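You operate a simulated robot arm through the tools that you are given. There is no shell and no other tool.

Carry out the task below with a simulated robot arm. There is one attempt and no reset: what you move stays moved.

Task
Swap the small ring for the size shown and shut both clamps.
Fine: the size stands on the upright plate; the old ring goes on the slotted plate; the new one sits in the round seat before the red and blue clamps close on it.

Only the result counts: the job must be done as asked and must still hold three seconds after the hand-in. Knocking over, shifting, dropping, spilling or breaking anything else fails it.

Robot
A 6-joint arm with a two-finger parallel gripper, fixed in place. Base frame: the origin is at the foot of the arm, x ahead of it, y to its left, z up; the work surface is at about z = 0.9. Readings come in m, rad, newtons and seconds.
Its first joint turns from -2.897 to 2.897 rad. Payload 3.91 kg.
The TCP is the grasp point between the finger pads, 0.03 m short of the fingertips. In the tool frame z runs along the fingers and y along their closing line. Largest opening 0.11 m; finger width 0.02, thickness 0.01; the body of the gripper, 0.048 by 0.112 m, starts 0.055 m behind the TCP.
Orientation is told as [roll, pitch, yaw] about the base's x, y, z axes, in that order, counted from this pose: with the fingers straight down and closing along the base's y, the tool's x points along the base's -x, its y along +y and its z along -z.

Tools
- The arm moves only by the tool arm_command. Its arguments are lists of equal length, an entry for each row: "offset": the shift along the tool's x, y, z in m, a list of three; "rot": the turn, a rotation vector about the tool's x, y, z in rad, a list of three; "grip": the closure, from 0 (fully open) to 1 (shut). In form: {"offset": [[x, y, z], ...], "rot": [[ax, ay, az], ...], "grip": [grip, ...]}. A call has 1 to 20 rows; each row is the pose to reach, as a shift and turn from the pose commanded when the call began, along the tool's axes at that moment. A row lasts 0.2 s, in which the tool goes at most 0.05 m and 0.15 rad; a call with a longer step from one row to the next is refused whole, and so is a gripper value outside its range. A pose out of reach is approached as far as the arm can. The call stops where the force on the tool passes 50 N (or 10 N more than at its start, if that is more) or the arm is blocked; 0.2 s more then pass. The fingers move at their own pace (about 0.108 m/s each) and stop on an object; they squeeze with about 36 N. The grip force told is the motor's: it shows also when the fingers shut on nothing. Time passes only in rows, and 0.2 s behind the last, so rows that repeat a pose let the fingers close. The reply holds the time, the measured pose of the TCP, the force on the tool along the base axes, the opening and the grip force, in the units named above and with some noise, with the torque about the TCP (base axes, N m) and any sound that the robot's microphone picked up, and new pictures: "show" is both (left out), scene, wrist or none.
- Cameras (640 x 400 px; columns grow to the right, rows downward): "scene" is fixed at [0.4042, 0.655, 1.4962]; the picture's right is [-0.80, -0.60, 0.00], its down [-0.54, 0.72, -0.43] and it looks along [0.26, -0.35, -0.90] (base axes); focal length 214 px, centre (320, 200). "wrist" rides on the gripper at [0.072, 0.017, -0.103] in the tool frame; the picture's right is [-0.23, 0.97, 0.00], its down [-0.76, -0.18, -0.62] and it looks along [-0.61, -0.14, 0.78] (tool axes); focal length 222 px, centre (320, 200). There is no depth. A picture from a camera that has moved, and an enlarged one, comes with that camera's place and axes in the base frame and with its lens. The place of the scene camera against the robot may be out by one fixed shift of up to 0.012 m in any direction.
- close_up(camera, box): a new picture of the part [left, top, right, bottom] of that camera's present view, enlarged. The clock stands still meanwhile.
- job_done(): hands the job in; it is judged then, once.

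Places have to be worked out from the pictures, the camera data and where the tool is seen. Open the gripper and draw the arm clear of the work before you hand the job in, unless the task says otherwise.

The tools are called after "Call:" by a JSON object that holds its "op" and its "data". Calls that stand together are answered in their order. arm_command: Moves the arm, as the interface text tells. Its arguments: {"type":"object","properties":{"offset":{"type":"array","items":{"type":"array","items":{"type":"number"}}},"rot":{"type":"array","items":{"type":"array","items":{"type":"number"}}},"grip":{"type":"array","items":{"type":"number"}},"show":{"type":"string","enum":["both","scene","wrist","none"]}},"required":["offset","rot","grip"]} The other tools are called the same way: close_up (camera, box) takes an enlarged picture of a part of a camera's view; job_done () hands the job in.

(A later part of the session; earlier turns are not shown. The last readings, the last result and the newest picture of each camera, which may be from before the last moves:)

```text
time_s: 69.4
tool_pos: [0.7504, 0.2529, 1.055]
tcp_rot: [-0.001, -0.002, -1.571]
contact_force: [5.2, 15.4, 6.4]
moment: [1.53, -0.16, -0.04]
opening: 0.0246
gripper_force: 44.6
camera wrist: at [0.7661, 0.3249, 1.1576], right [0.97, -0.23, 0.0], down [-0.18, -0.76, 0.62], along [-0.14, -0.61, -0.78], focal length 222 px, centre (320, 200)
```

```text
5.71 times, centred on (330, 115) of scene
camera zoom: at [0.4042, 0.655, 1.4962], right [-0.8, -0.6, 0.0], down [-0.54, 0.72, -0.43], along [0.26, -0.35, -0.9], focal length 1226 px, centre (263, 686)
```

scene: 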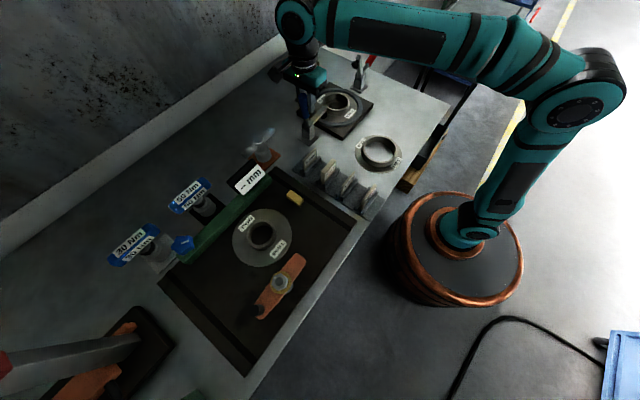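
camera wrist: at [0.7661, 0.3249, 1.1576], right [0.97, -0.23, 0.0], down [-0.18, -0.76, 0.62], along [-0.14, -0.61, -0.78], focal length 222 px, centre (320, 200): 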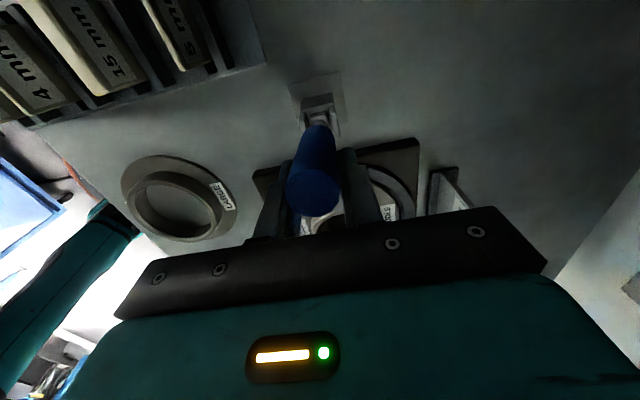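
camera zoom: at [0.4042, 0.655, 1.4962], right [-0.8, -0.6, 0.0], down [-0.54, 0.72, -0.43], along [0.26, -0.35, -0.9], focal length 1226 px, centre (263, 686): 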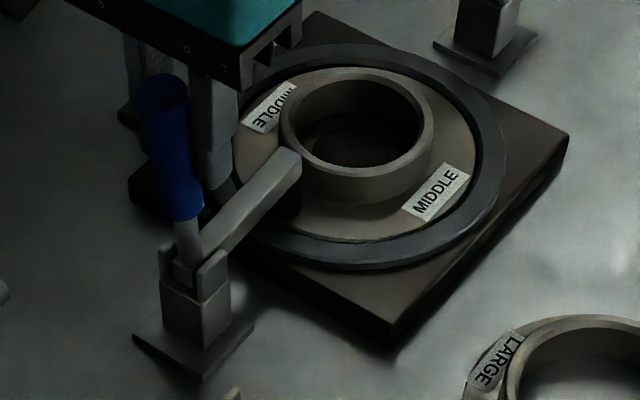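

The arm looks about horizontal and still moves freely. I'll continue in small steps until the pad presses on the flange.

Call:
{"op": "arm_command", "data": {"offset": [[-0.0033, 0, 0.0002], [-0.0066, 0, 0.0004], [-0.01, 0, 0.0009]], "rot": [[0, 0, 0], [0, 0, 0], [0, 0, 0]], "grip": [1, 1, 1]}}

Call:
{"op": "close_up", "data": {"camera": "scene", "box": [290, 80, 370, 150]}}

```text
time_s: 70.2
tool_pos: [0.7492, 0.2398, 1.0536]
tcp_rot: [-0.001, -0.001, -1.573]
contact_force: [-0.4, -0.8, -0.2]
moment: [0.01, -0.02, 0.02]
opening: 0.0
gripper_force: 37.9
camera wrist: at [0.7662, 0.3126, 1.1563], right [0.97, -0.23, 0.0], down [-0.18, -0.76, 0.63], along [-0.14, -0.61, -0.78], focal length 222 px, centre (320, 200)
```

scene: 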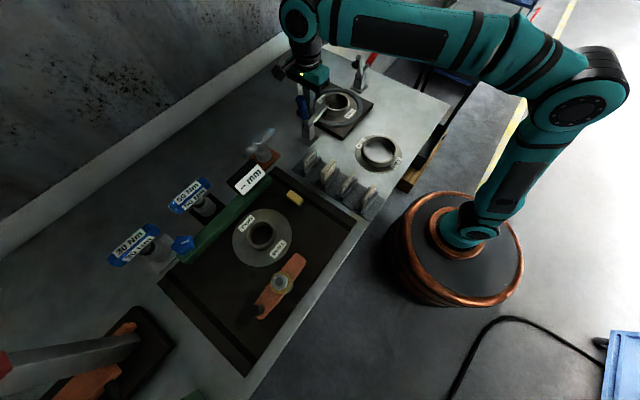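
wrist: 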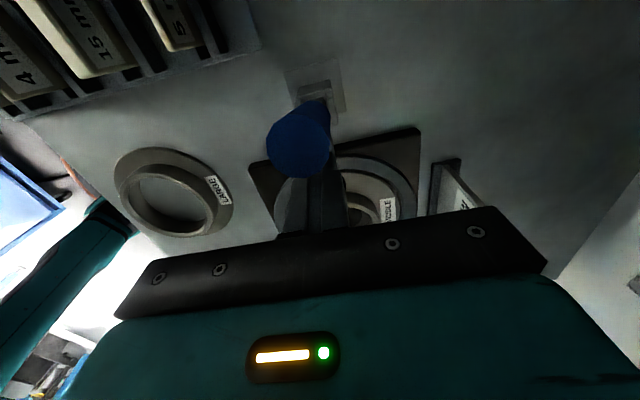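

```text
5.71 times, centred on (330, 115) of scene
camera zoom: at [0.4042, 0.655, 1.4962], right [-0.8, -0.6, 0.0], down [-0.54, 0.72, -0.43], along [0.26, -0.35, -0.9], focal length 1226 px, centre (263, 686)
```

zoom: 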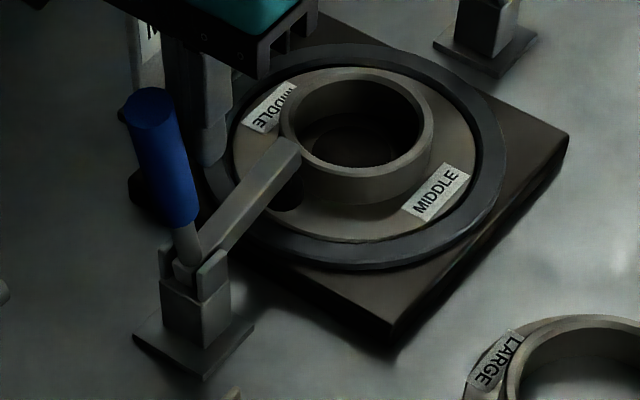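

The fingers slipped off the handle and the lever sprang back to about 80°; it seems to have stalled at about 86°, where the pad meets the flange. I'll lift clear, come down outside the handle with closed fingers and push it in from the +y side.

Call:
{"op": "arm_command", "data": {"offset": [[0, 0, -0.03], [0, 0, -0.06], [0, 0, -0.09], [0.03, 0, -0.09], [0.06, 0, -0.09], [0.09, 0, -0.09], [0.09, 0, -0.07], [0.09, 0, -0.045], [0.09, 0, -0.018], [0.09, 0, -0.018]], "rot": [[0, 0, 0], [0, 0, 0], [0, 0, 0], [0, 0, 0], [0, 0, 0], [0, 0, 0], [0, 0, 0], [0, 0, 0], [0, 0, 0], [0, 0, 0]], "grip": [1, 1, 1, 1, 1, 1, 1, 1, 1, 1]}}

Call:
{"op": "close_up", "data": {"camera": "scene", "box": [290, 80, 370, 150]}}

Call:
{"op": "close_up", "data": {"camera": "wrist", "box": [200, 60, 440, 240]}}

```text
time_s: 72.4
tool_pos: [0.7496, 0.3311, 1.0711]
tcp_rot: [-0.001, -0.002, -1.569]
contact_force: [0.1, 1.1, -0.8]
moment: [0.0, 0.01, 0.0]
opening: 0.0
gripper_force: 37.5
camera wrist: at [0.7665, 0.4046, 1.1744], right [0.97, -0.23, 0.0], down [-0.18, -0.76, 0.62], along [-0.14, -0.61, -0.78], focal length 222 px, centre (320, 200)
```

scene: 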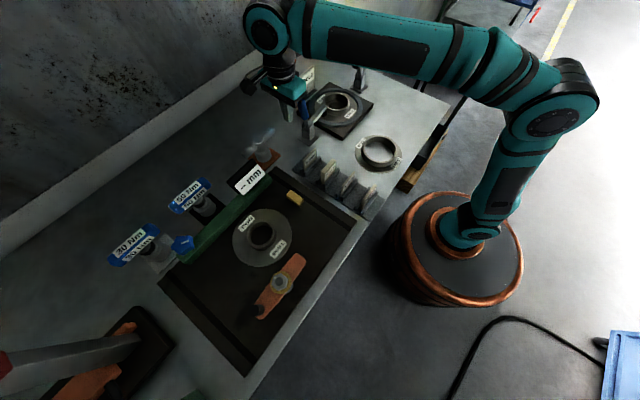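
wrist: 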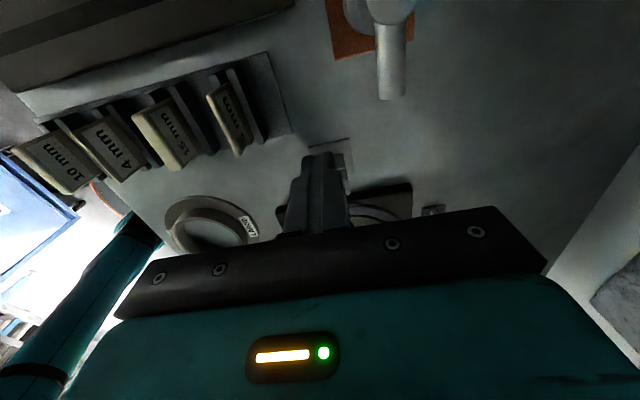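

```text
5.71 times, centred on (330, 115) of scene
camera zoom: at [0.4042, 0.655, 1.4962], right [-0.8, -0.6, 0.0], down [-0.54, 0.72, -0.43], along [0.26, -0.35, -0.9], focal length 1226 px, centre (263, 686)
```

zoom: 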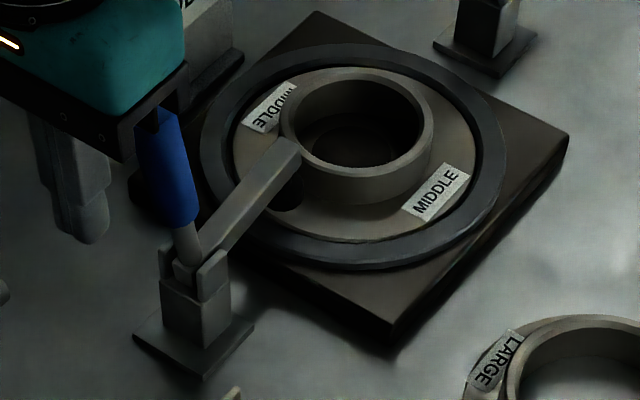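

```text
2.22 times, centred on (320, 150) of wrist
camera zoom: at [0.7665, 0.4046, 1.1744], right [0.97, -0.23, 0.0], down [-0.18, -0.76, 0.62], along [-0.14, -0.61, -0.78], focal length 494 px, centre (320, 311)
```

zoom: 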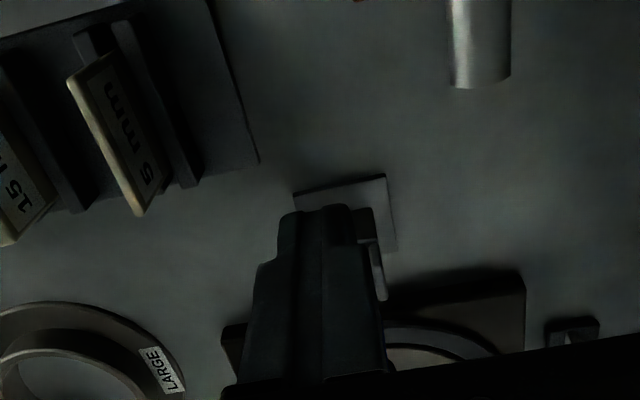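

The fingers are now outside the handle. I'll push toward -y in small steps; the call stops by itself if the force rises.

Call:
{"op": "arm_command", "data": {"offset": [[-0.015, 0, 0], [-0.025, 0, 0], [-0.03, 0, 0], [-0.034, 0, 0], [-0.038, 0, 0], [-0.042, 0, 0], [-0.046, 0, 0]], "rot": [[0, 0, 0], [0, 0, 0], [0, 0, 0], [0, 0, 0], [0, 0, 0], [0, 0, 0], [0, 0, 0]], "grip": [1, 1, 1, 1, 1, 1, 1]}}

Call:
{"op": "close_up", "data": {"camera": "scene", "box": [290, 80, 370, 150]}}

```text
time_s: 74.0
tool_pos: [0.7503, 0.2865, 1.0726]
tcp_rot: [-0.001, -0.001, -1.572]
contact_force: [0.7, -1.0, 0.9]
moment: [0.0, 0.0, -0.01]
opening: 0.0
gripper_force: 37.4
camera wrist: at [0.7661, 0.3591, 1.1748], right [0.97, -0.23, 0.0], down [-0.18, -0.76, 0.62], along [-0.14, -0.61, -0.78], focal length 222 px, centre (320, 200)
```

scene: 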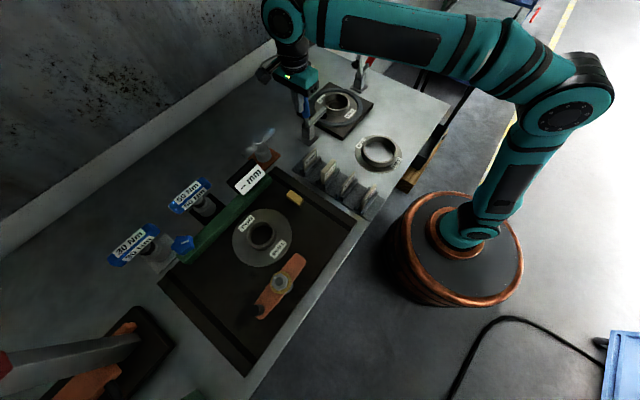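
wrist: 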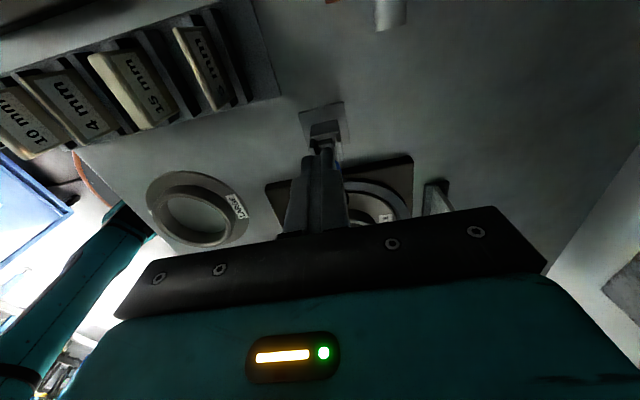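

```text
5.71 times, centred on (330, 115) of scene
camera zoom: at [0.4042, 0.655, 1.4962], right [-0.8, -0.6, 0.0], down [-0.54, 0.72, -0.43], along [0.26, -0.35, -0.9], focal length 1226 px, centre (263, 686)
```

zoom: 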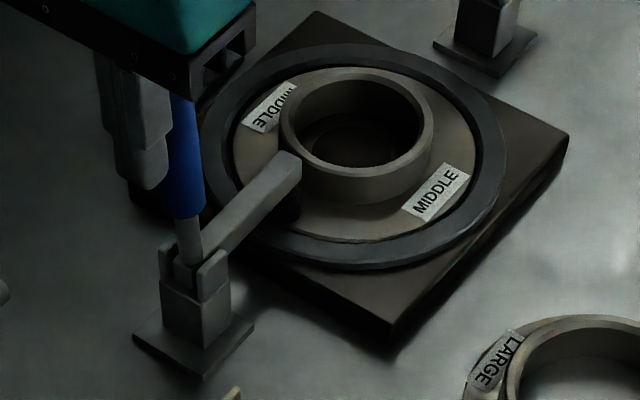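

The lever moves down with almost no force. I'll keep pushing in small steps until it meets resistance.

Call:
{"op": "arm_command", "data": {"offset": [[-0.003, 0, 0], [-0.006, 0, 0], [-0.009, 0, 0], [-0.012, 0, 0], [-0.015, 0, 0]], "rot": [[0, 0, 0], [0, 0, 0], [0, 0, 0], [0, 0, 0], [0, 0, 0]], "grip": [1, 1, 1, 1, 1]}}

Call:
{"op": "close_up", "data": {"camera": "scene", "box": [290, 80, 370, 150]}}

```text
time_s: 75.1
tool_pos: [0.75, 0.2795, 1.0712]
tcp_rot: [0.003, 0.004, -1.566]
contact_force: [4.3, 54.0, 3.8]
moment: [-0.49, 0.02, 0.02]
opening: 0.0001
gripper_force: 37.4
stopped in row 5: the force on the tool passed its limit at 56 N (the readings are from after the stop); the commanded pose is now the measured one
camera wrist: at [0.7655, 0.3511, 1.1753], right [0.97, -0.22, 0.0], down [-0.18, -0.76, 0.62], along [-0.14, -0.6, -0.78], focal length 222 px, centre (320, 200)
```

scene: 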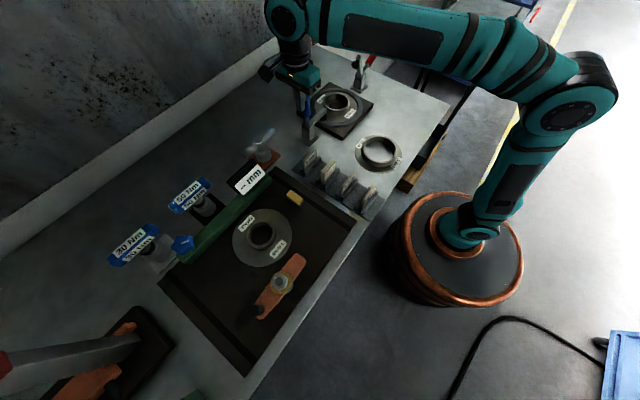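
wrist: 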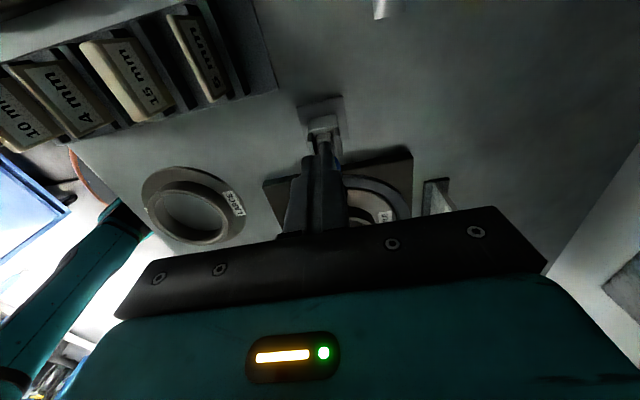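

```text
5.71 times, centred on (330, 115) of scene
camera zoom: at [0.4042, 0.655, 1.4962], right [-0.8, -0.6, 0.0], down [-0.54, 0.72, -0.43], along [0.26, -0.35, -0.9], focal length 1226 px, centre (263, 686)
```

zoom: 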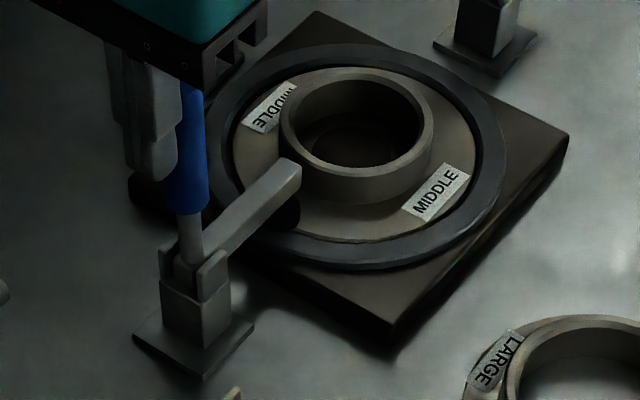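

I've hit a firm stop (54 N): the pad is pressed on the flange and the arm is level. I'll back off toward +y and see whether the lever stays put.

Call:
{"op": "arm_command", "data": {"offset": [[0.005, 0, 0], [0.015, 0, 0], [0.035, 0, 0], [0.06, 0, 0], [0.06, 0, -0.03], [0.06, 0, -0.07], [0.06, 0, -0.1], [0.06, 0, -0.1]], "rot": [[0, 0, 0], [0, 0, 0], [0, 0, 0], [0, 0, 0], [0, 0, 0], [0, 0, 0], [0, 0, 0], [0, 0, 0]], "grip": [1, 1, 1, 1, 1, 1, 0.5, 0.5]}}

Call:
{"op": "close_up", "data": {"camera": "scene", "box": [290, 80, 370, 150]}}

Call:
{"op": "close_up", "data": {"camera": "wrist", "box": [240, 60, 400, 230]}}

```text
time_s: 76.9
tool_pos: [0.75, 0.3327, 1.1735]
tcp_rot: [0.001, 0.003, -1.571]
contact_force: [0.3, -0.1, 0.7]
moment: [0.02, 0.01, 0.01]
opening: 0.055
gripper_force: 0.1
camera wrist: at [0.766, 0.4052, 1.277], right [0.97, -0.23, 0.0], down [-0.18, -0.76, 0.62], along [-0.14, -0.6, -0.78], focal length 222 px, centre (320, 200)
```

scene: 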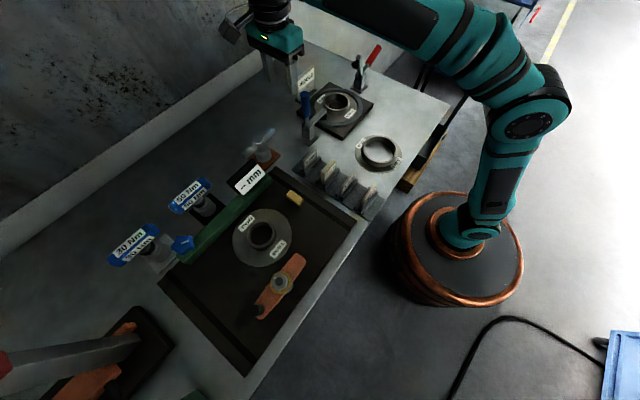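
wrist: 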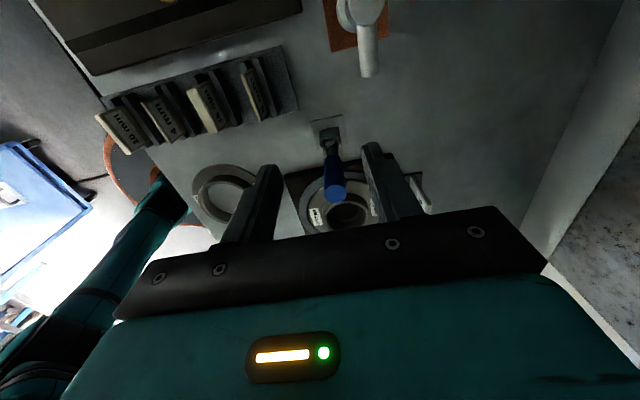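

```text
5.71 times, centred on (330, 115) of scene
camera zoom: at [0.4042, 0.655, 1.4962], right [-0.8, -0.6, 0.0], down [-0.54, 0.72, -0.43], along [0.26, -0.35, -0.9], focal length 1226 px, centre (263, 686)
```

zoom: 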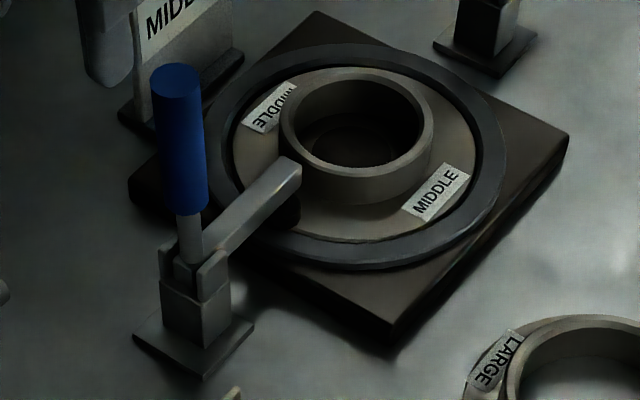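

```text
2.35 times, centred on (320, 145) of wrist
camera zoom: at [0.766, 0.4052, 1.277], right [0.97, -0.23, 0.0], down [-0.18, -0.76, 0.62], along [-0.14, -0.6, -0.78], focal length 523 px, centre (320, 329)
```

zoom: 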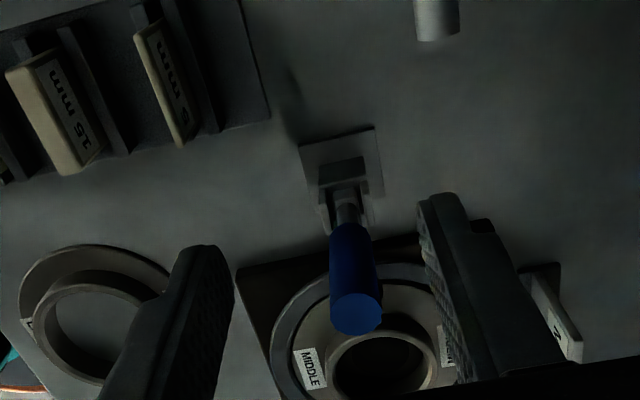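

The blue clamp stays shut with its handle upright and the pad on the flange. Now the red one: I'll travel at safe height to above its handle, near (0.75, -0.168).

Call:
{"op": "arm_command", "data": {"offset": [[-0.02, 0, 0], [-0.06, 0, 0], [-0.1, 0, 0], [-0.145, 0, 0], [-0.19, 0, 0], [-0.235, 0, 0], [-0.28, 0, 0], [-0.325, 0, 0], [-0.37, 0, 0], [-0.415, 0, 0], [-0.455, 0, 0], [-0.485, 0, 0], [-0.5007, 0, 0], [-0.5007, 0, 0.02], [-0.5007, 0, 0.03]], "rot": [[0, 0, 0], [0, 0, 0], [0, 0, 0], [0, 0, 0], [0, 0, 0], [0, 0, 0], [0, 0, 0], [0, 0, 0], [0, 0, 0], [0, 0, 0], [0, 0, 0], [0, 0, 0], [0, 0, 0], [0, 0, 0], [0, 0, 0]], "grip": [0.5, 0.5, 0.5, 0.5, 0.5, 0.5, 0.5, 0.5, 0.5, 0.5, 0.5, 0.5, 0.5, 0.5, 0.5]}}

Call:
{"op": "close_up", "data": {"camera": "wrist", "box": [200, 0, 440, 240]}}

Call:
{"op": "close_up", "data": {"camera": "scene", "box": [320, 30, 400, 110]}}

Call:
{"op": "close_up", "data": {"camera": "scene", "box": [290, 80, 370, 150]}}

```text
time_s: 80.1
tool_pos: [0.7516, -0.1671, 1.1414]
tcp_rot: [0.002, 0.002, -1.571]
contact_force: [0.4, 0.6, 0.2]
moment: [0.05, 0.02, 0.01]
opening: 0.0548
gripper_force: 0.1
camera wrist: at [0.7664, -0.0949, 1.245], right [0.97, -0.23, 0.0], down [-0.18, -0.76, 0.62], along [-0.14, -0.6, -0.78], focal length 222 px, centre (320, 200)
```

scene: 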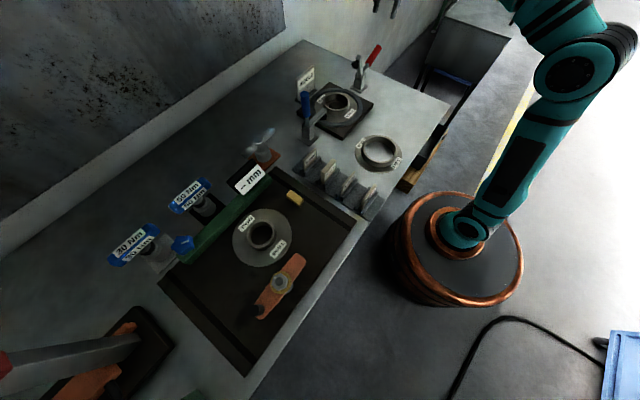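
wrist: 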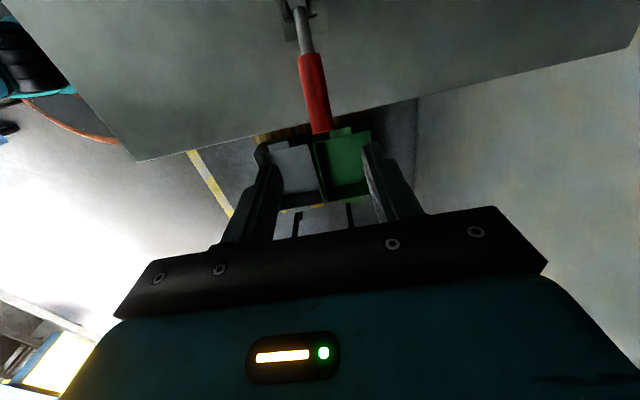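

```text
1.67 times, centred on (320, 120) of wrist
camera zoom: at [0.7664, -0.0949, 1.245], right [0.97, -0.23, 0.0], down [-0.18, -0.76, 0.62], along [-0.14, -0.6, -0.78], focal length 370 px, centre (320, 333)
```

zoom: 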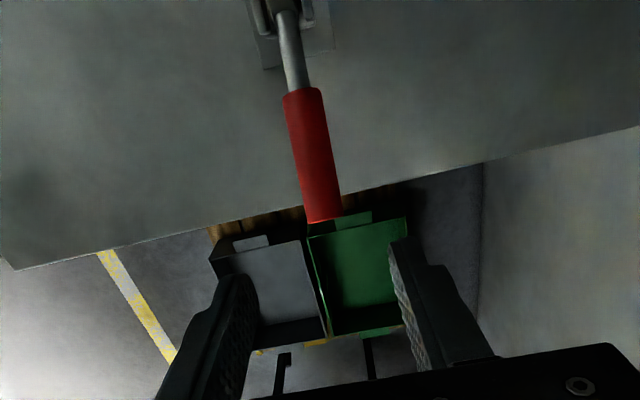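

```text
5.00 times, centred on (360, 70) of scene
camera zoom: at [0.4042, 0.655, 1.4962], right [-0.8, -0.6, 0.0], down [-0.54, 0.72, -0.43], along [0.26, -0.35, -0.9], focal length 1072 px, centre (120, 850)
```

zoom: 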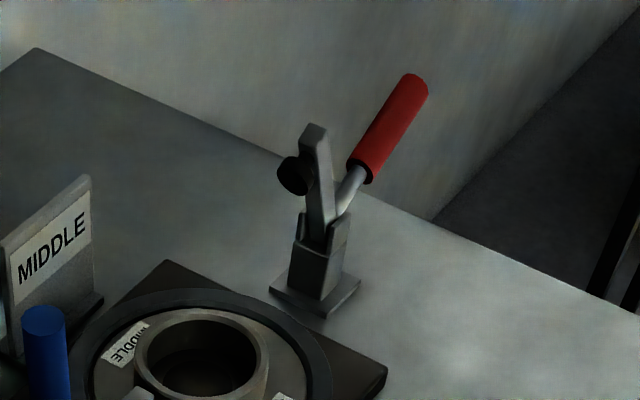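

```text
5.71 times, centred on (330, 115) of scene
camera zoom: at [0.4042, 0.655, 1.4962], right [-0.8, -0.6, 0.0], down [-0.54, 0.72, -0.43], along [0.26, -0.35, -0.9], focal length 1226 px, centre (263, 686)
```

zoom: 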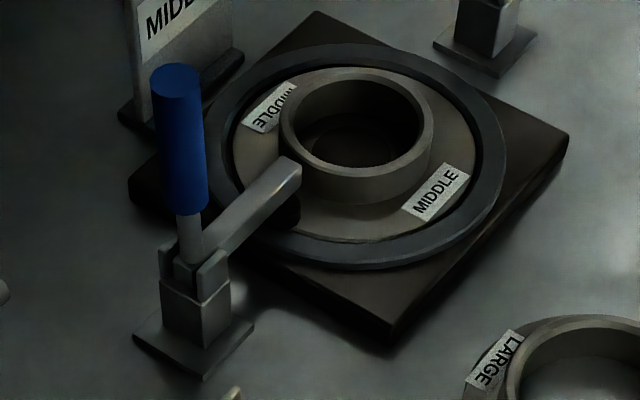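

The red handle is seen between the fingers at x about 0.749, from y -0.118 to -0.186. I'll descend to grasp it at about (y -0.163, z 0.9935), 90 mm from its pivot.

Call:
{"op": "arm_command", "data": {"offset": [[0.0045, -0.001, 0.03], [0.0045, -0.001, 0.06], [0.0045, -0.001, 0.09], [0.0045, -0.001, 0.12], [0.0045, -0.001, 0.14], [0.0045, -0.001, 0.149], [0.0045, -0.001, 0.149], [0.0045, -0.001, 0.149], [0.0045, -0.001, 0.149], [0.0045, -0.001, 0.149], [0.0045, -0.001, 0.149]], "rot": [[0, 0, 0], [0, 0, 0], [0, 0, 0], [0, 0, 0], [0, 0, 0], [0, 0, 0], [0, 0, 0], [0, 0, 0], [0, 0, 0], [0, 0, 0], [0, 0, 0]], "grip": [0.5, 0.5, 0.5, 0.5, 0.5, 0.5, 0.55, 0.65, 0.75, 0.85, 1]}}

Call:
{"op": "close_up", "data": {"camera": "wrist", "box": [200, 0, 440, 240]}}

Call:
{"op": "close_up", "data": {"camera": "scene", "box": [320, 30, 400, 110]}}

```text
time_s: 82.5
tool_pos: [0.7492, -0.1624, 0.9916]
tcp_rot: [0.003, 0.004, -1.571]
contact_force: [10.2, -1.7, 3.1]
moment: [0.19, -0.1, -0.03]
opening: 0.0246
gripper_force: 45.1
camera wrist: at [0.7658, -0.0898, 1.0955], right [0.97, -0.23, 0.0], down [-0.18, -0.76, 0.62], along [-0.14, -0.6, -0.78], focal length 222 px, centre (320, 200)
```

scene: 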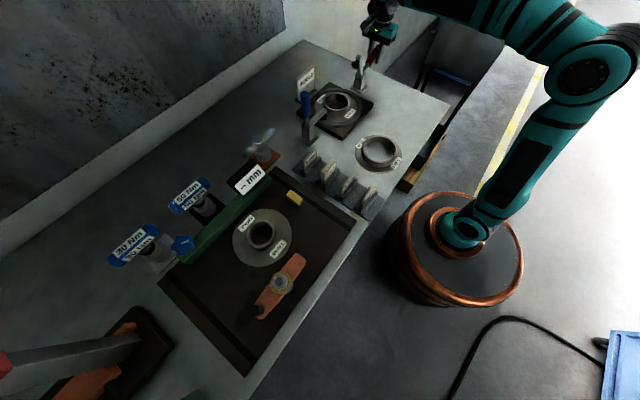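
wrist: 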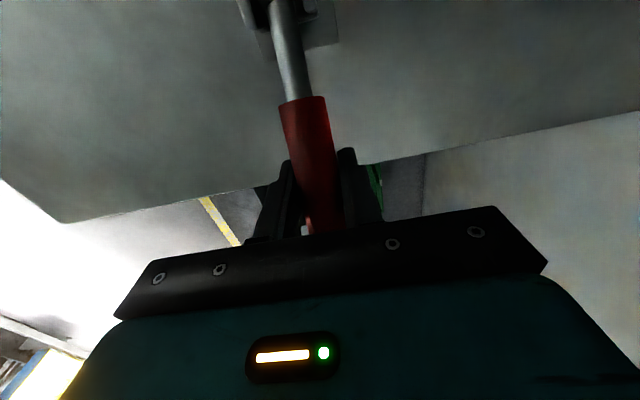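

```text
1.67 times, centred on (320, 120) of wrist
camera zoom: at [0.7658, -0.0898, 1.0955], right [0.97, -0.23, 0.0], down [-0.18, -0.76, 0.62], along [-0.14, -0.6, -0.78], focal length 370 px, centre (320, 333)
```

zoom: 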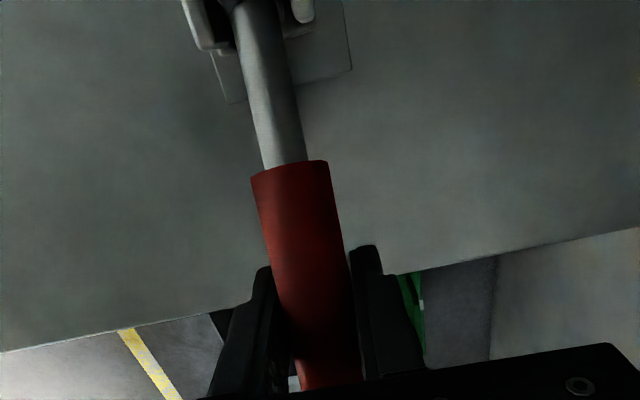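

```text
5.00 times, centred on (360, 70) of scene
camera zoom: at [0.4042, 0.655, 1.4962], right [-0.8, -0.6, 0.0], down [-0.54, 0.72, -0.43], along [0.26, -0.35, -0.9], focal length 1072 px, centre (120, 850)
```

zoom: 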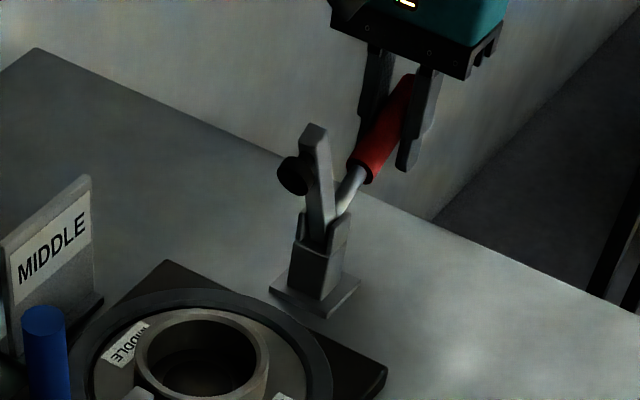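

Held. I'll swing the red handle along its arc, first to about 53°.

Call:
{"op": "arm_command", "data": {"offset": [[0.00353, 0, -0.00747], [0.00749, 0, -0.01419], [0.01202, 0, -0.02054], [0.01709, 0, -0.02647], [0.02265, 0, -0.03194], [0.02867, 0, -0.0369]], "rot": [[0, 0, 0], [0, 0, 0], [0, 0, 0], [0, 0, 0], [0, 0, 0], [0, 0, 0]], "grip": [1, 1, 1, 1, 1, 1]}}

Call:
{"op": "close_up", "data": {"camera": "scene", "box": [320, 30, 400, 110]}}

```text
time_s: 83.9
tool_pos: [0.749, -0.1343, 1.0288]
tcp_rot: [0.002, 0.003, -1.571]
contact_force: [2.3, -15.8, -2.9]
moment: [-1.22, 0.05, 0.09]
opening: 0.0248
gripper_force: 45.4
camera wrist: at [0.7659, -0.0622, 1.1326], right [0.97, -0.23, 0.0], down [-0.18, -0.76, 0.62], along [-0.14, -0.6, -0.78], focal length 222 px, centre (320, 200)
```

scene: 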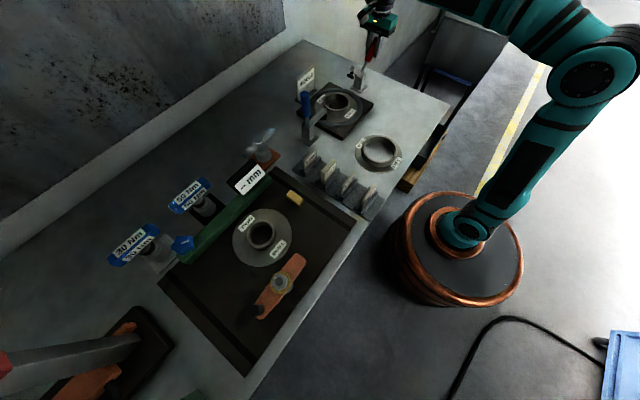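
wrist: 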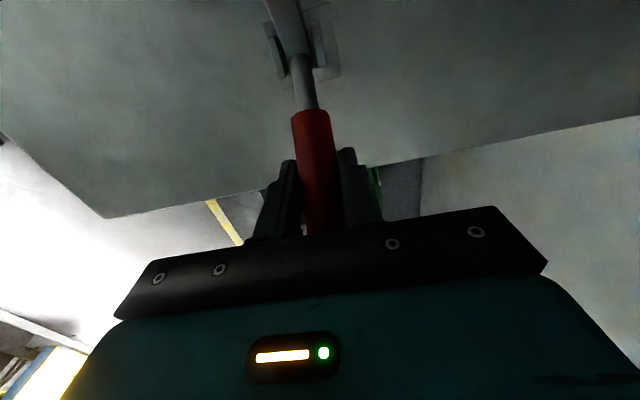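

```text
5.00 times, centred on (360, 70) of scene
camera zoom: at [0.4042, 0.655, 1.4962], right [-0.8, -0.6, 0.0], down [-0.54, 0.72, -0.43], along [0.26, -0.35, -0.9], focal length 1072 px, centre (120, 850)
```

zoom: 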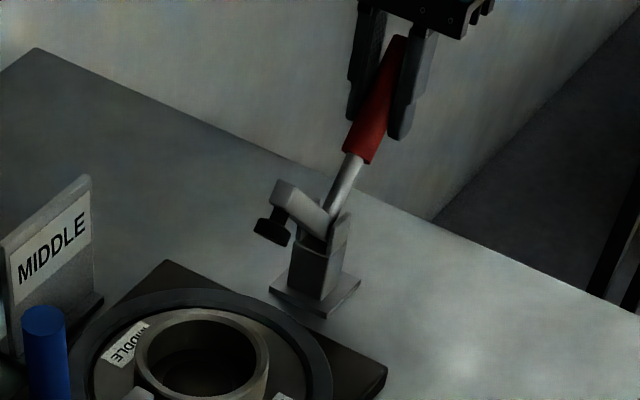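

The red arm is coming down as expected. I'll continue to about 80°.

Call:
{"op": "arm_command", "data": {"offset": [[0.00643, 0, -0.00442], [0.01321, 0, -0.00826], [0.02031, 0, -0.01149], [0.02766, 0, -0.01409], [0.03521, 0, -0.01605]], "rot": [[0, 0, 0], [0, 0, 0], [0, 0, 0], [0, 0, 0], [0, 0, 0]], "grip": [1, 1, 1, 1, 1]}}

Call:
{"op": "close_up", "data": {"camera": "scene", "box": [320, 30, 400, 110]}}

```text
time_s: 85.1
tool_pos: [0.7502, -0.0993, 1.0459]
tcp_rot: [0.001, 0.003, -1.572]
contact_force: [5.2, -16.8, 4.5]
moment: [-1.38, 0.18, 0.11]
opening: 0.0251
gripper_force: 44.8
camera wrist: at [0.7657, -0.0267, 1.1494], right [0.97, -0.23, 0.0], down [-0.18, -0.76, 0.62], along [-0.14, -0.6, -0.78], focal length 222 px, centre (320, 200)
```

scene: 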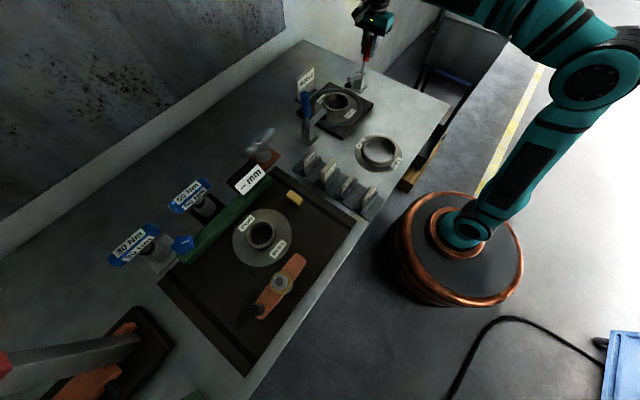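
wrist: 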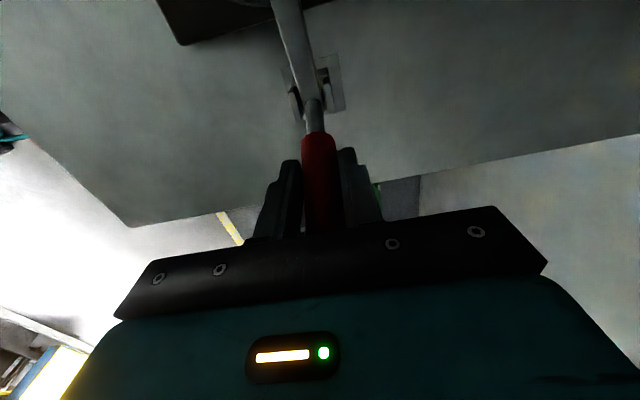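

```text
5.00 times, centred on (360, 70) of scene
camera zoom: at [0.4042, 0.655, 1.4962], right [-0.8, -0.6, 0.0], down [-0.54, 0.72, -0.43], along [0.26, -0.35, -0.9], focal length 1072 px, centre (120, 850)
```

zoom: 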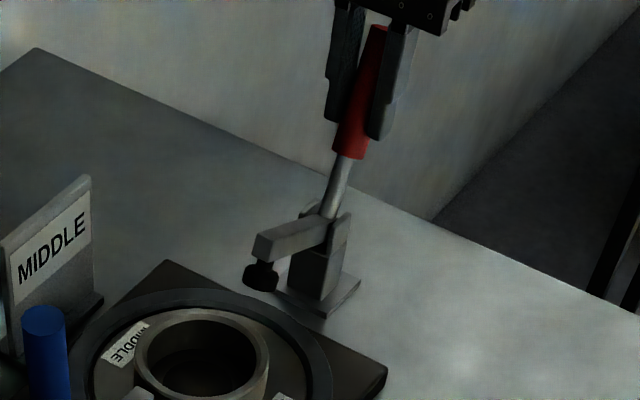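

The red arm is nearly level. I'll release, rise clear, move to the outside (-y), close the fingers and come down for the push.

Call:
{"op": "arm_command", "data": {"offset": [[0, 0, 0], [0, 0, 0], [0, 0, -0.03], [0, 0, -0.06], [0, 0, -0.095], [-0.02, 0, -0.095], [-0.045, 0, -0.095], [-0.07, 0, -0.095], [-0.07, 0, -0.095], [-0.07, 0, -0.075], [-0.07, 0, -0.05], [-0.07, 0, -0.026], [-0.07, 0, -0.026]], "rot": [[0, 0, 0], [0, 0, 0], [0, 0, 0], [0, 0, 0], [0, 0, 0], [0, 0, 0], [0, 0, 0], [0, 0, 0], [0, 0, 0], [0, 0, 0], [0, 0, 0], [0, 0, 0], [0, 0, 0]], "grip": [0.6, 0.5, 0.5, 0.5, 0.5, 0.5, 0.5, 0.7, 1, 1, 1, 1, 1]}}

Call:
{"op": "close_up", "data": {"camera": "scene", "box": [320, 30, 400, 110]}}

```text
time_s: 87.9
tool_pos: [0.7493, -0.1688, 1.0719]
tcp_rot: [0.001, 0.003, -1.57]
contact_force: [-0.1, -0.2, 0.0]
moment: [-0.03, -0.04, 0.01]
opening: 0.0003
gripper_force: 35.8
camera wrist: at [0.7655, -0.0964, 1.1745], right [0.97, -0.23, 0.0], down [-0.18, -0.76, 0.62], along [-0.14, -0.6, -0.78], focal length 222 px, centre (320, 200)
```

scene: 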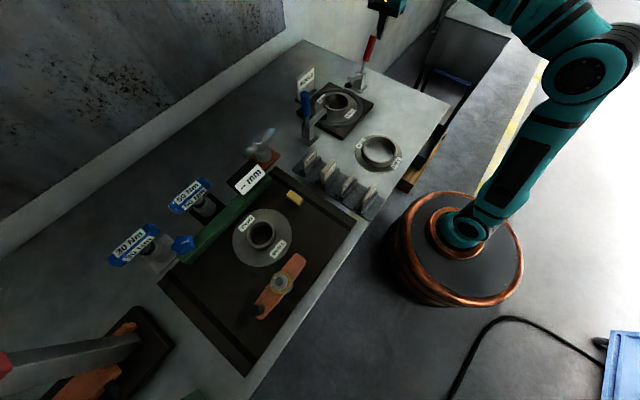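
wrist: 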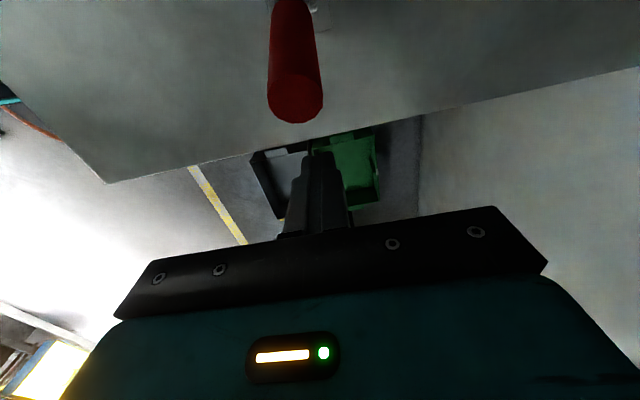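

```text
5.00 times, centred on (360, 70) of scene
camera zoom: at [0.4042, 0.655, 1.4962], right [-0.8, -0.6, 0.0], down [-0.54, 0.72, -0.43], along [0.26, -0.35, -0.9], focal length 1072 px, centre (120, 850)
```

zoom: 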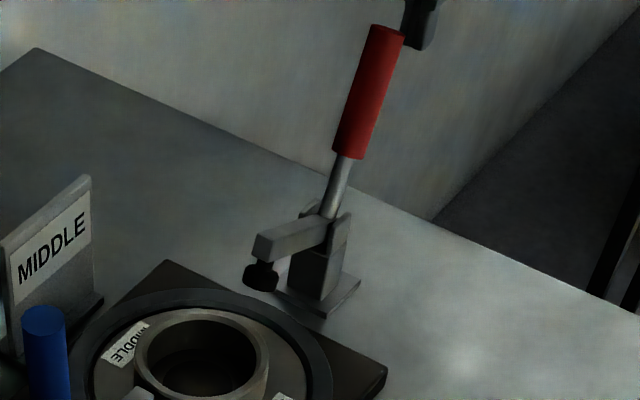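

The red lever stayed in place and the closed fingers are outside it. I'll push toward +y in small steps until the firm stop.

Call:
{"op": "arm_command", "data": {"offset": [[0.015, 0, 0], [0.028, 0, 0], [0.034, 0, 0], [0.038, 0, 0], [0.042, 0, 0], [0.046, 0, 0], [0.05, 0, 0], [0.054, 0, 0], [0.058, 0, 0], [0.061, 0, 0], [0.064, 0, 0], [0.067, 0, 0], [0.07, 0, 0], [0.073, 0, 0]], "rot": [[0, 0, 0], [0, 0, 0], [0, 0, 0], [0, 0, 0], [0, 0, 0], [0, 0, 0], [0, 0, 0], [0, 0, 0], [0, 0, 0], [0, 0, 0], [0, 0, 0], [0, 0, 0], [0, 0, 0], [0, 0, 0]], "grip": [1, 1, 1, 1, 1, 1, 1, 1, 1, 1, 1, 1, 1, 1]}}

Call:
{"op": "close_up", "data": {"camera": "scene", "box": [320, 30, 400, 110]}}

```text
time_s: 90.9
tool_pos: [0.7498, -0.1, 1.071]
tcp_rot: [0.001, 0.001, -1.574]
contact_force: [2.0, -36.1, 5.0]
moment: [0.37, 0.02, -0.06]
opening: 0.0
gripper_force: 36.0
camera wrist: at [0.7655, -0.0269, 1.1748], right [0.97, -0.23, 0.0], down [-0.18, -0.76, 0.62], along [-0.14, -0.6, -0.78], focal length 222 px, centre (320, 200)
```

scene: 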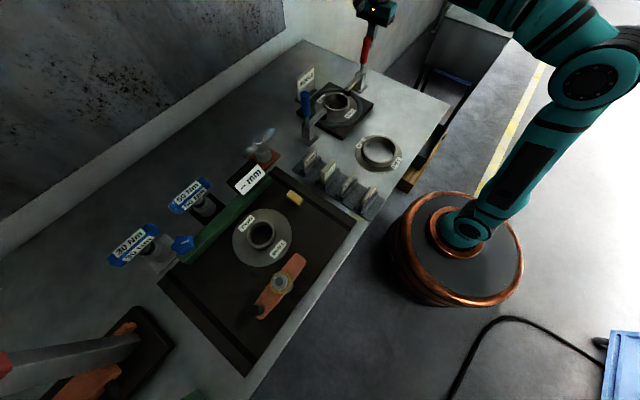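
wrist: 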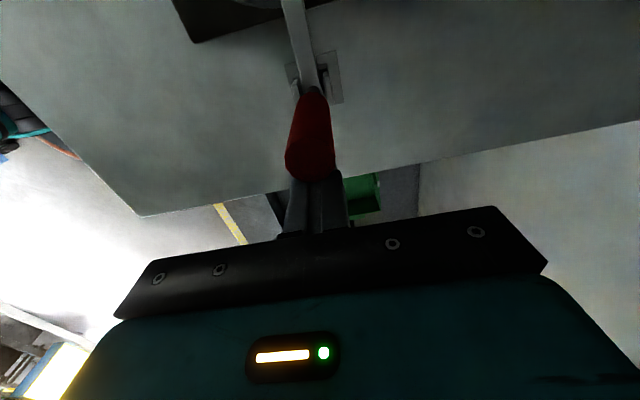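

```text
5.00 times, centred on (360, 70) of scene
camera zoom: at [0.4042, 0.655, 1.4962], right [-0.8, -0.6, 0.0], down [-0.54, 0.72, -0.43], along [0.26, -0.35, -0.9], focal length 1072 px, centre (120, 850)
```

zoom: 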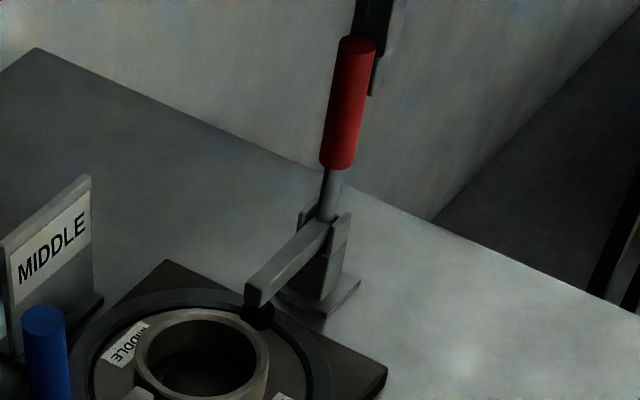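

The stop is being reached (36 N). I'll press a bit more, to the same ~50 N level as the blue one.

Call:
{"op": "arm_command", "data": {"offset": [[0.002, 0, 0], [0.004, 0, 0], [0.006, 0, 0]], "rot": [[0, 0, 0], [0, 0, 0], [0, 0, 0]], "grip": [1, 1, 1], "show": "none"}}

```text
time_s: 91.3
tool_pos: [0.7496, -0.0985, 1.0712]
tcp_rot: [0.006, -0.002, -1.572]
contact_force: [1.5, -54.4, 2.0]
moment: [0.5, 0.01, -0.1]
opening: 0.0
gripper_force: 35.9
stopped in row 1: the force on the tool passed its limit at 53 N (the readings are from after the stop); the commanded pose is now the measured one
```

Firm stop at 54 N on the red clamp too. I'll back off outward, then rise clear and check both clamps.

Call:
{"op": "arm_command", "data": {"offset": [[-0.005, 0, 0], [-0.015, 0, 0], [-0.035, 0, 0], [-0.06, 0, 0], [-0.06, 0, -0.03], [-0.06, 0, -0.07], [-0.06, 0, -0.1], [-0.06, 0, -0.1]], "rot": [[0, 0, 0], [0, 0, 0], [0, 0, 0], [0, 0, 0], [0, 0, 0], [0, 0, 0], [0, 0, 0], [0, 0, 0]], "grip": [1, 1, 1, 1, 1, 1, 0.5, 0]}}

Call:
{"op": "close_up", "data": {"camera": "scene", "box": [320, 30, 400, 110]}}

Call:
{"op": "close_up", "data": {"camera": "scene", "box": [290, 80, 370, 150]}}

```text
time_s: 93.1
tool_pos: [0.7499, -0.1534, 1.1723]
tcp_rot: [0.001, -0.001, -1.571]
contact_force: [0.5, 0.2, 0.4]
moment: [-0.03, -0.03, 0.01]
opening: 0.11
gripper_force: 0.1
camera wrist: at [0.7653, -0.0813, 1.2757], right [0.97, -0.23, 0.0], down [-0.18, -0.76, 0.62], along [-0.14, -0.61, -0.78], focal length 222 px, centre (320, 200)
```

scene: 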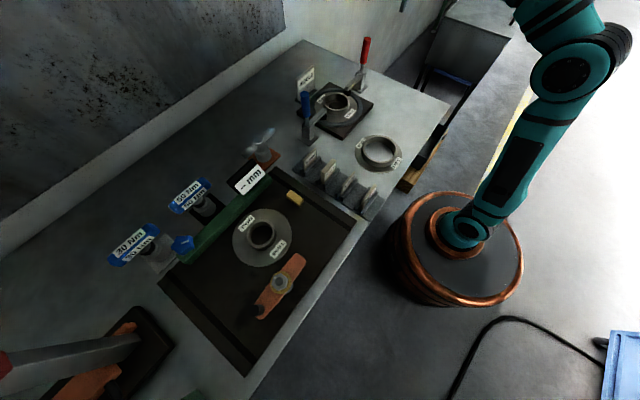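
wrist: 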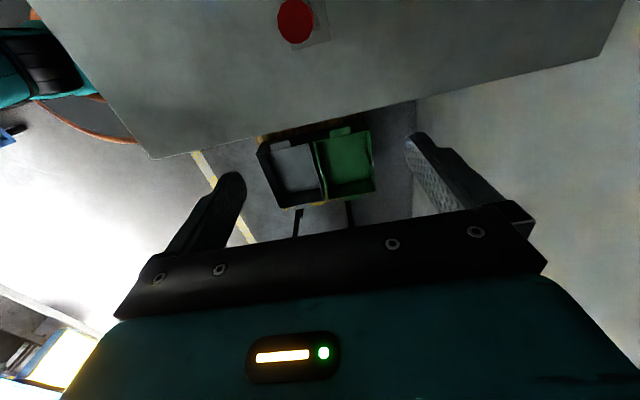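

```text
5.00 times, centred on (360, 70) of scene
camera zoom: at [0.4042, 0.655, 1.4962], right [-0.8, -0.6, 0.0], down [-0.54, 0.72, -0.43], along [0.26, -0.35, -0.9], focal length 1072 px, centre (120, 850)
```

zoom: 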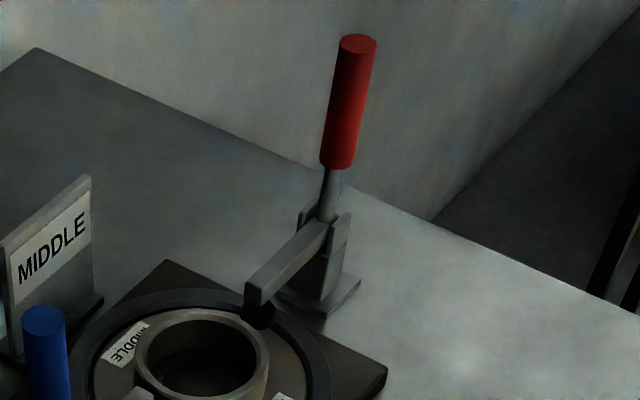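

```text
5.71 times, centred on (330, 115) of scene
camera zoom: at [0.4042, 0.655, 1.4962], right [-0.8, -0.6, 0.0], down [-0.54, 0.72, -0.43], along [0.26, -0.35, -0.9], focal length 1226 px, centre (263, 686)
```

zoom: 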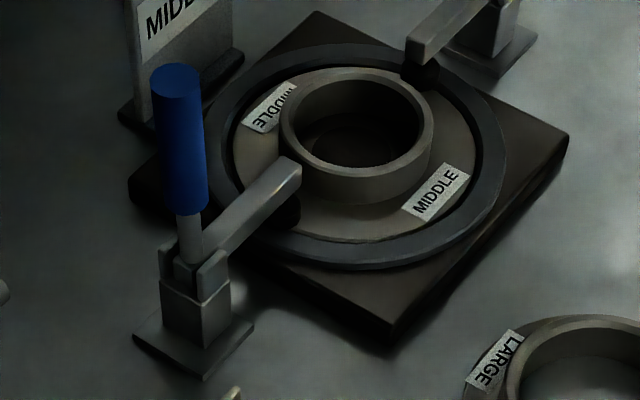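

Both clamps are down and stay put. I'll retreat toward the base, turn back to yaw 0 and take a frontal look to verify the pads are on the flange.

Call:
{"op": "arm_command", "data": {"offset": [[0, -0.02, -0.01], [0, -0.05, -0.02], [0, -0.09, -0.02], [0.01, -0.13, -0.02], [0.035, -0.16, -0.02], [0.065, -0.19, -0.02], [0.1, -0.21, -0.02], [0.135, -0.23, -0.02], [0.17, -0.245, -0.02], [0.2, -0.25, -0.02], [0.225, -0.25, -0.02], [0.24, -0.25, -0.02]], "rot": [[0, 0, -0.1], [0, 0, -0.24], [0, 0, -0.38], [0, 0, -0.52], [0, 0, -0.66], [0, 0, -0.8], [0, 0, -0.94], [0, 0, -1.08], [0, 0, -1.22], [0, 0, -1.36], [0, 0, -1.5], [0, 0, -1.571]], "grip": [0, 0, 0, 0, 0, 0, 0, 0, 0, 0, 0, 0], "show": "none"}}

```text
time_s: 95.7
tool_pos: [0.4992, 0.0846, 1.1916]
tcp_rot: [0.0, -0.002, 0.001]
contact_force: [-0.1, -0.8, -0.1]
moment: [-0.01, -0.03, 0.01]
opening: 0.1097
gripper_force: 0.0
```

Now I'll tilt the tool for the frontal view of the seat and clamps.

Call:
{"op": "arm_command", "data": {"offset": [[0.003, 0, 0.007], [0.006, 0, 0.014], [0.009, 0, 0.021], [0.012, 0, 0.028], [0.015, 0, 0.035], [0.018, 0, 0.042], [0.02, 0, 0.05], [0.02, 0, 0.055]], "rot": [[0, -0.1, 0], [0, -0.2, 0], [0, -0.3, 0], [0, -0.4, 0], [0, -0.5, 0], [0, -0.6, 0], [0, -0.7, 0], [0, -0.8, 0]], "grip": [0, 0, 0, 0, 0, 0, 0, 0]}}

Call:
{"op": "close_up", "data": {"camera": "wrist", "box": [180, 20, 420, 180]}}

Call:
{"op": "close_up", "data": {"camera": "wrist", "box": [200, 60, 320, 150]}}

Call:
{"op": "close_up", "data": {"camera": "wrist", "box": [320, 40, 440, 130]}}

```text
time_s: 97.5
tool_pos: [0.4799, 0.0855, 1.1356]
tcp_rot: [-0.001, -0.804, 0.0]
contact_force: [0.1, 0.3, -0.5]
moment: [0.01, 0.02, 0.01]
opening: 0.1103
gripper_force: 0.0
camera wrist: at [0.3538, 0.1025, 1.1554], right [0.16, 0.97, 0.16], down [0.08, -0.18, 0.98], along [0.98, -0.14, -0.11], focal length 222 px, centre (320, 200)
```

scene: 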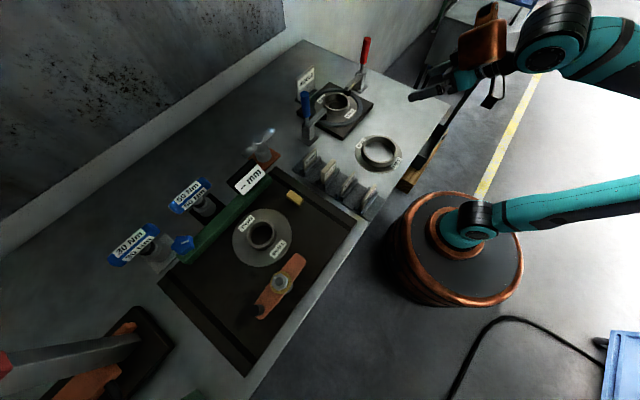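
wrist: 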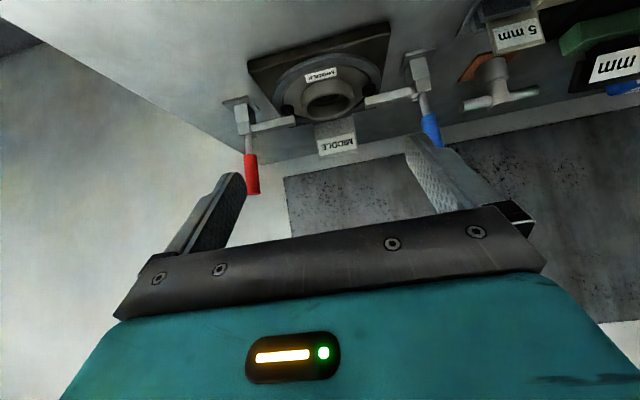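

```text
2.50 times, centred on (300, 100) of wrist
camera zoom: at [0.3538, 0.1025, 1.1554], right [0.16, 0.97, 0.16], down [0.08, -0.18, 0.98], along [0.98, -0.14, -0.11], focal length 555 px, centre (370, 450)
```

zoom: 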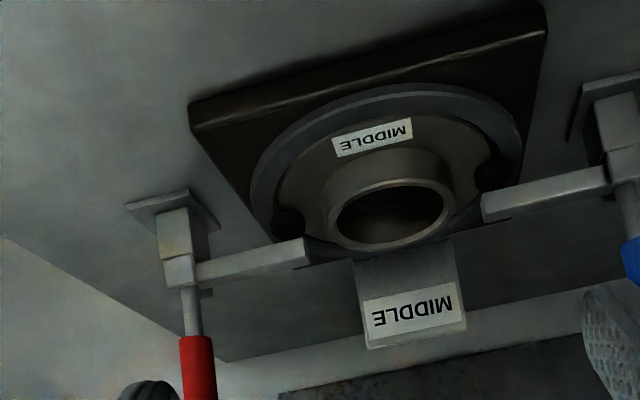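

```text
4.44 times, centred on (260, 105) of wrist
camera zoom: at [0.3538, 0.1025, 1.1554], right [0.16, 0.97, 0.16], down [0.08, -0.18, 0.98], along [0.98, -0.14, -0.11], focal length 987 px, centre (587, 622)
```

zoom: 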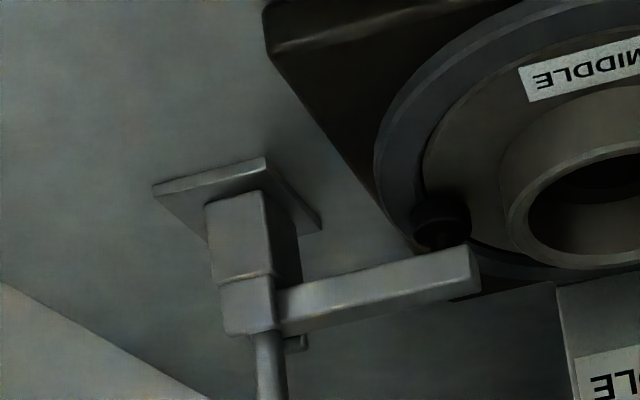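

```text
4.44 times, centred on (380, 85) of wrist
camera zoom: at [0.3538, 0.1025, 1.1554], right [0.16, 0.97, 0.16], down [0.08, -0.18, 0.98], along [0.98, -0.14, -0.11], focal length 987 px, centre (53, 711)
```

zoom: 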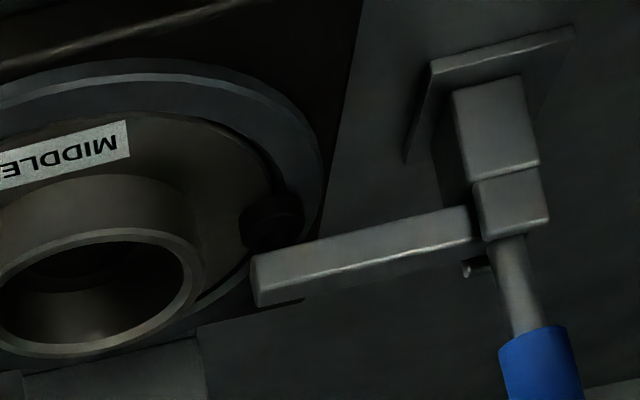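

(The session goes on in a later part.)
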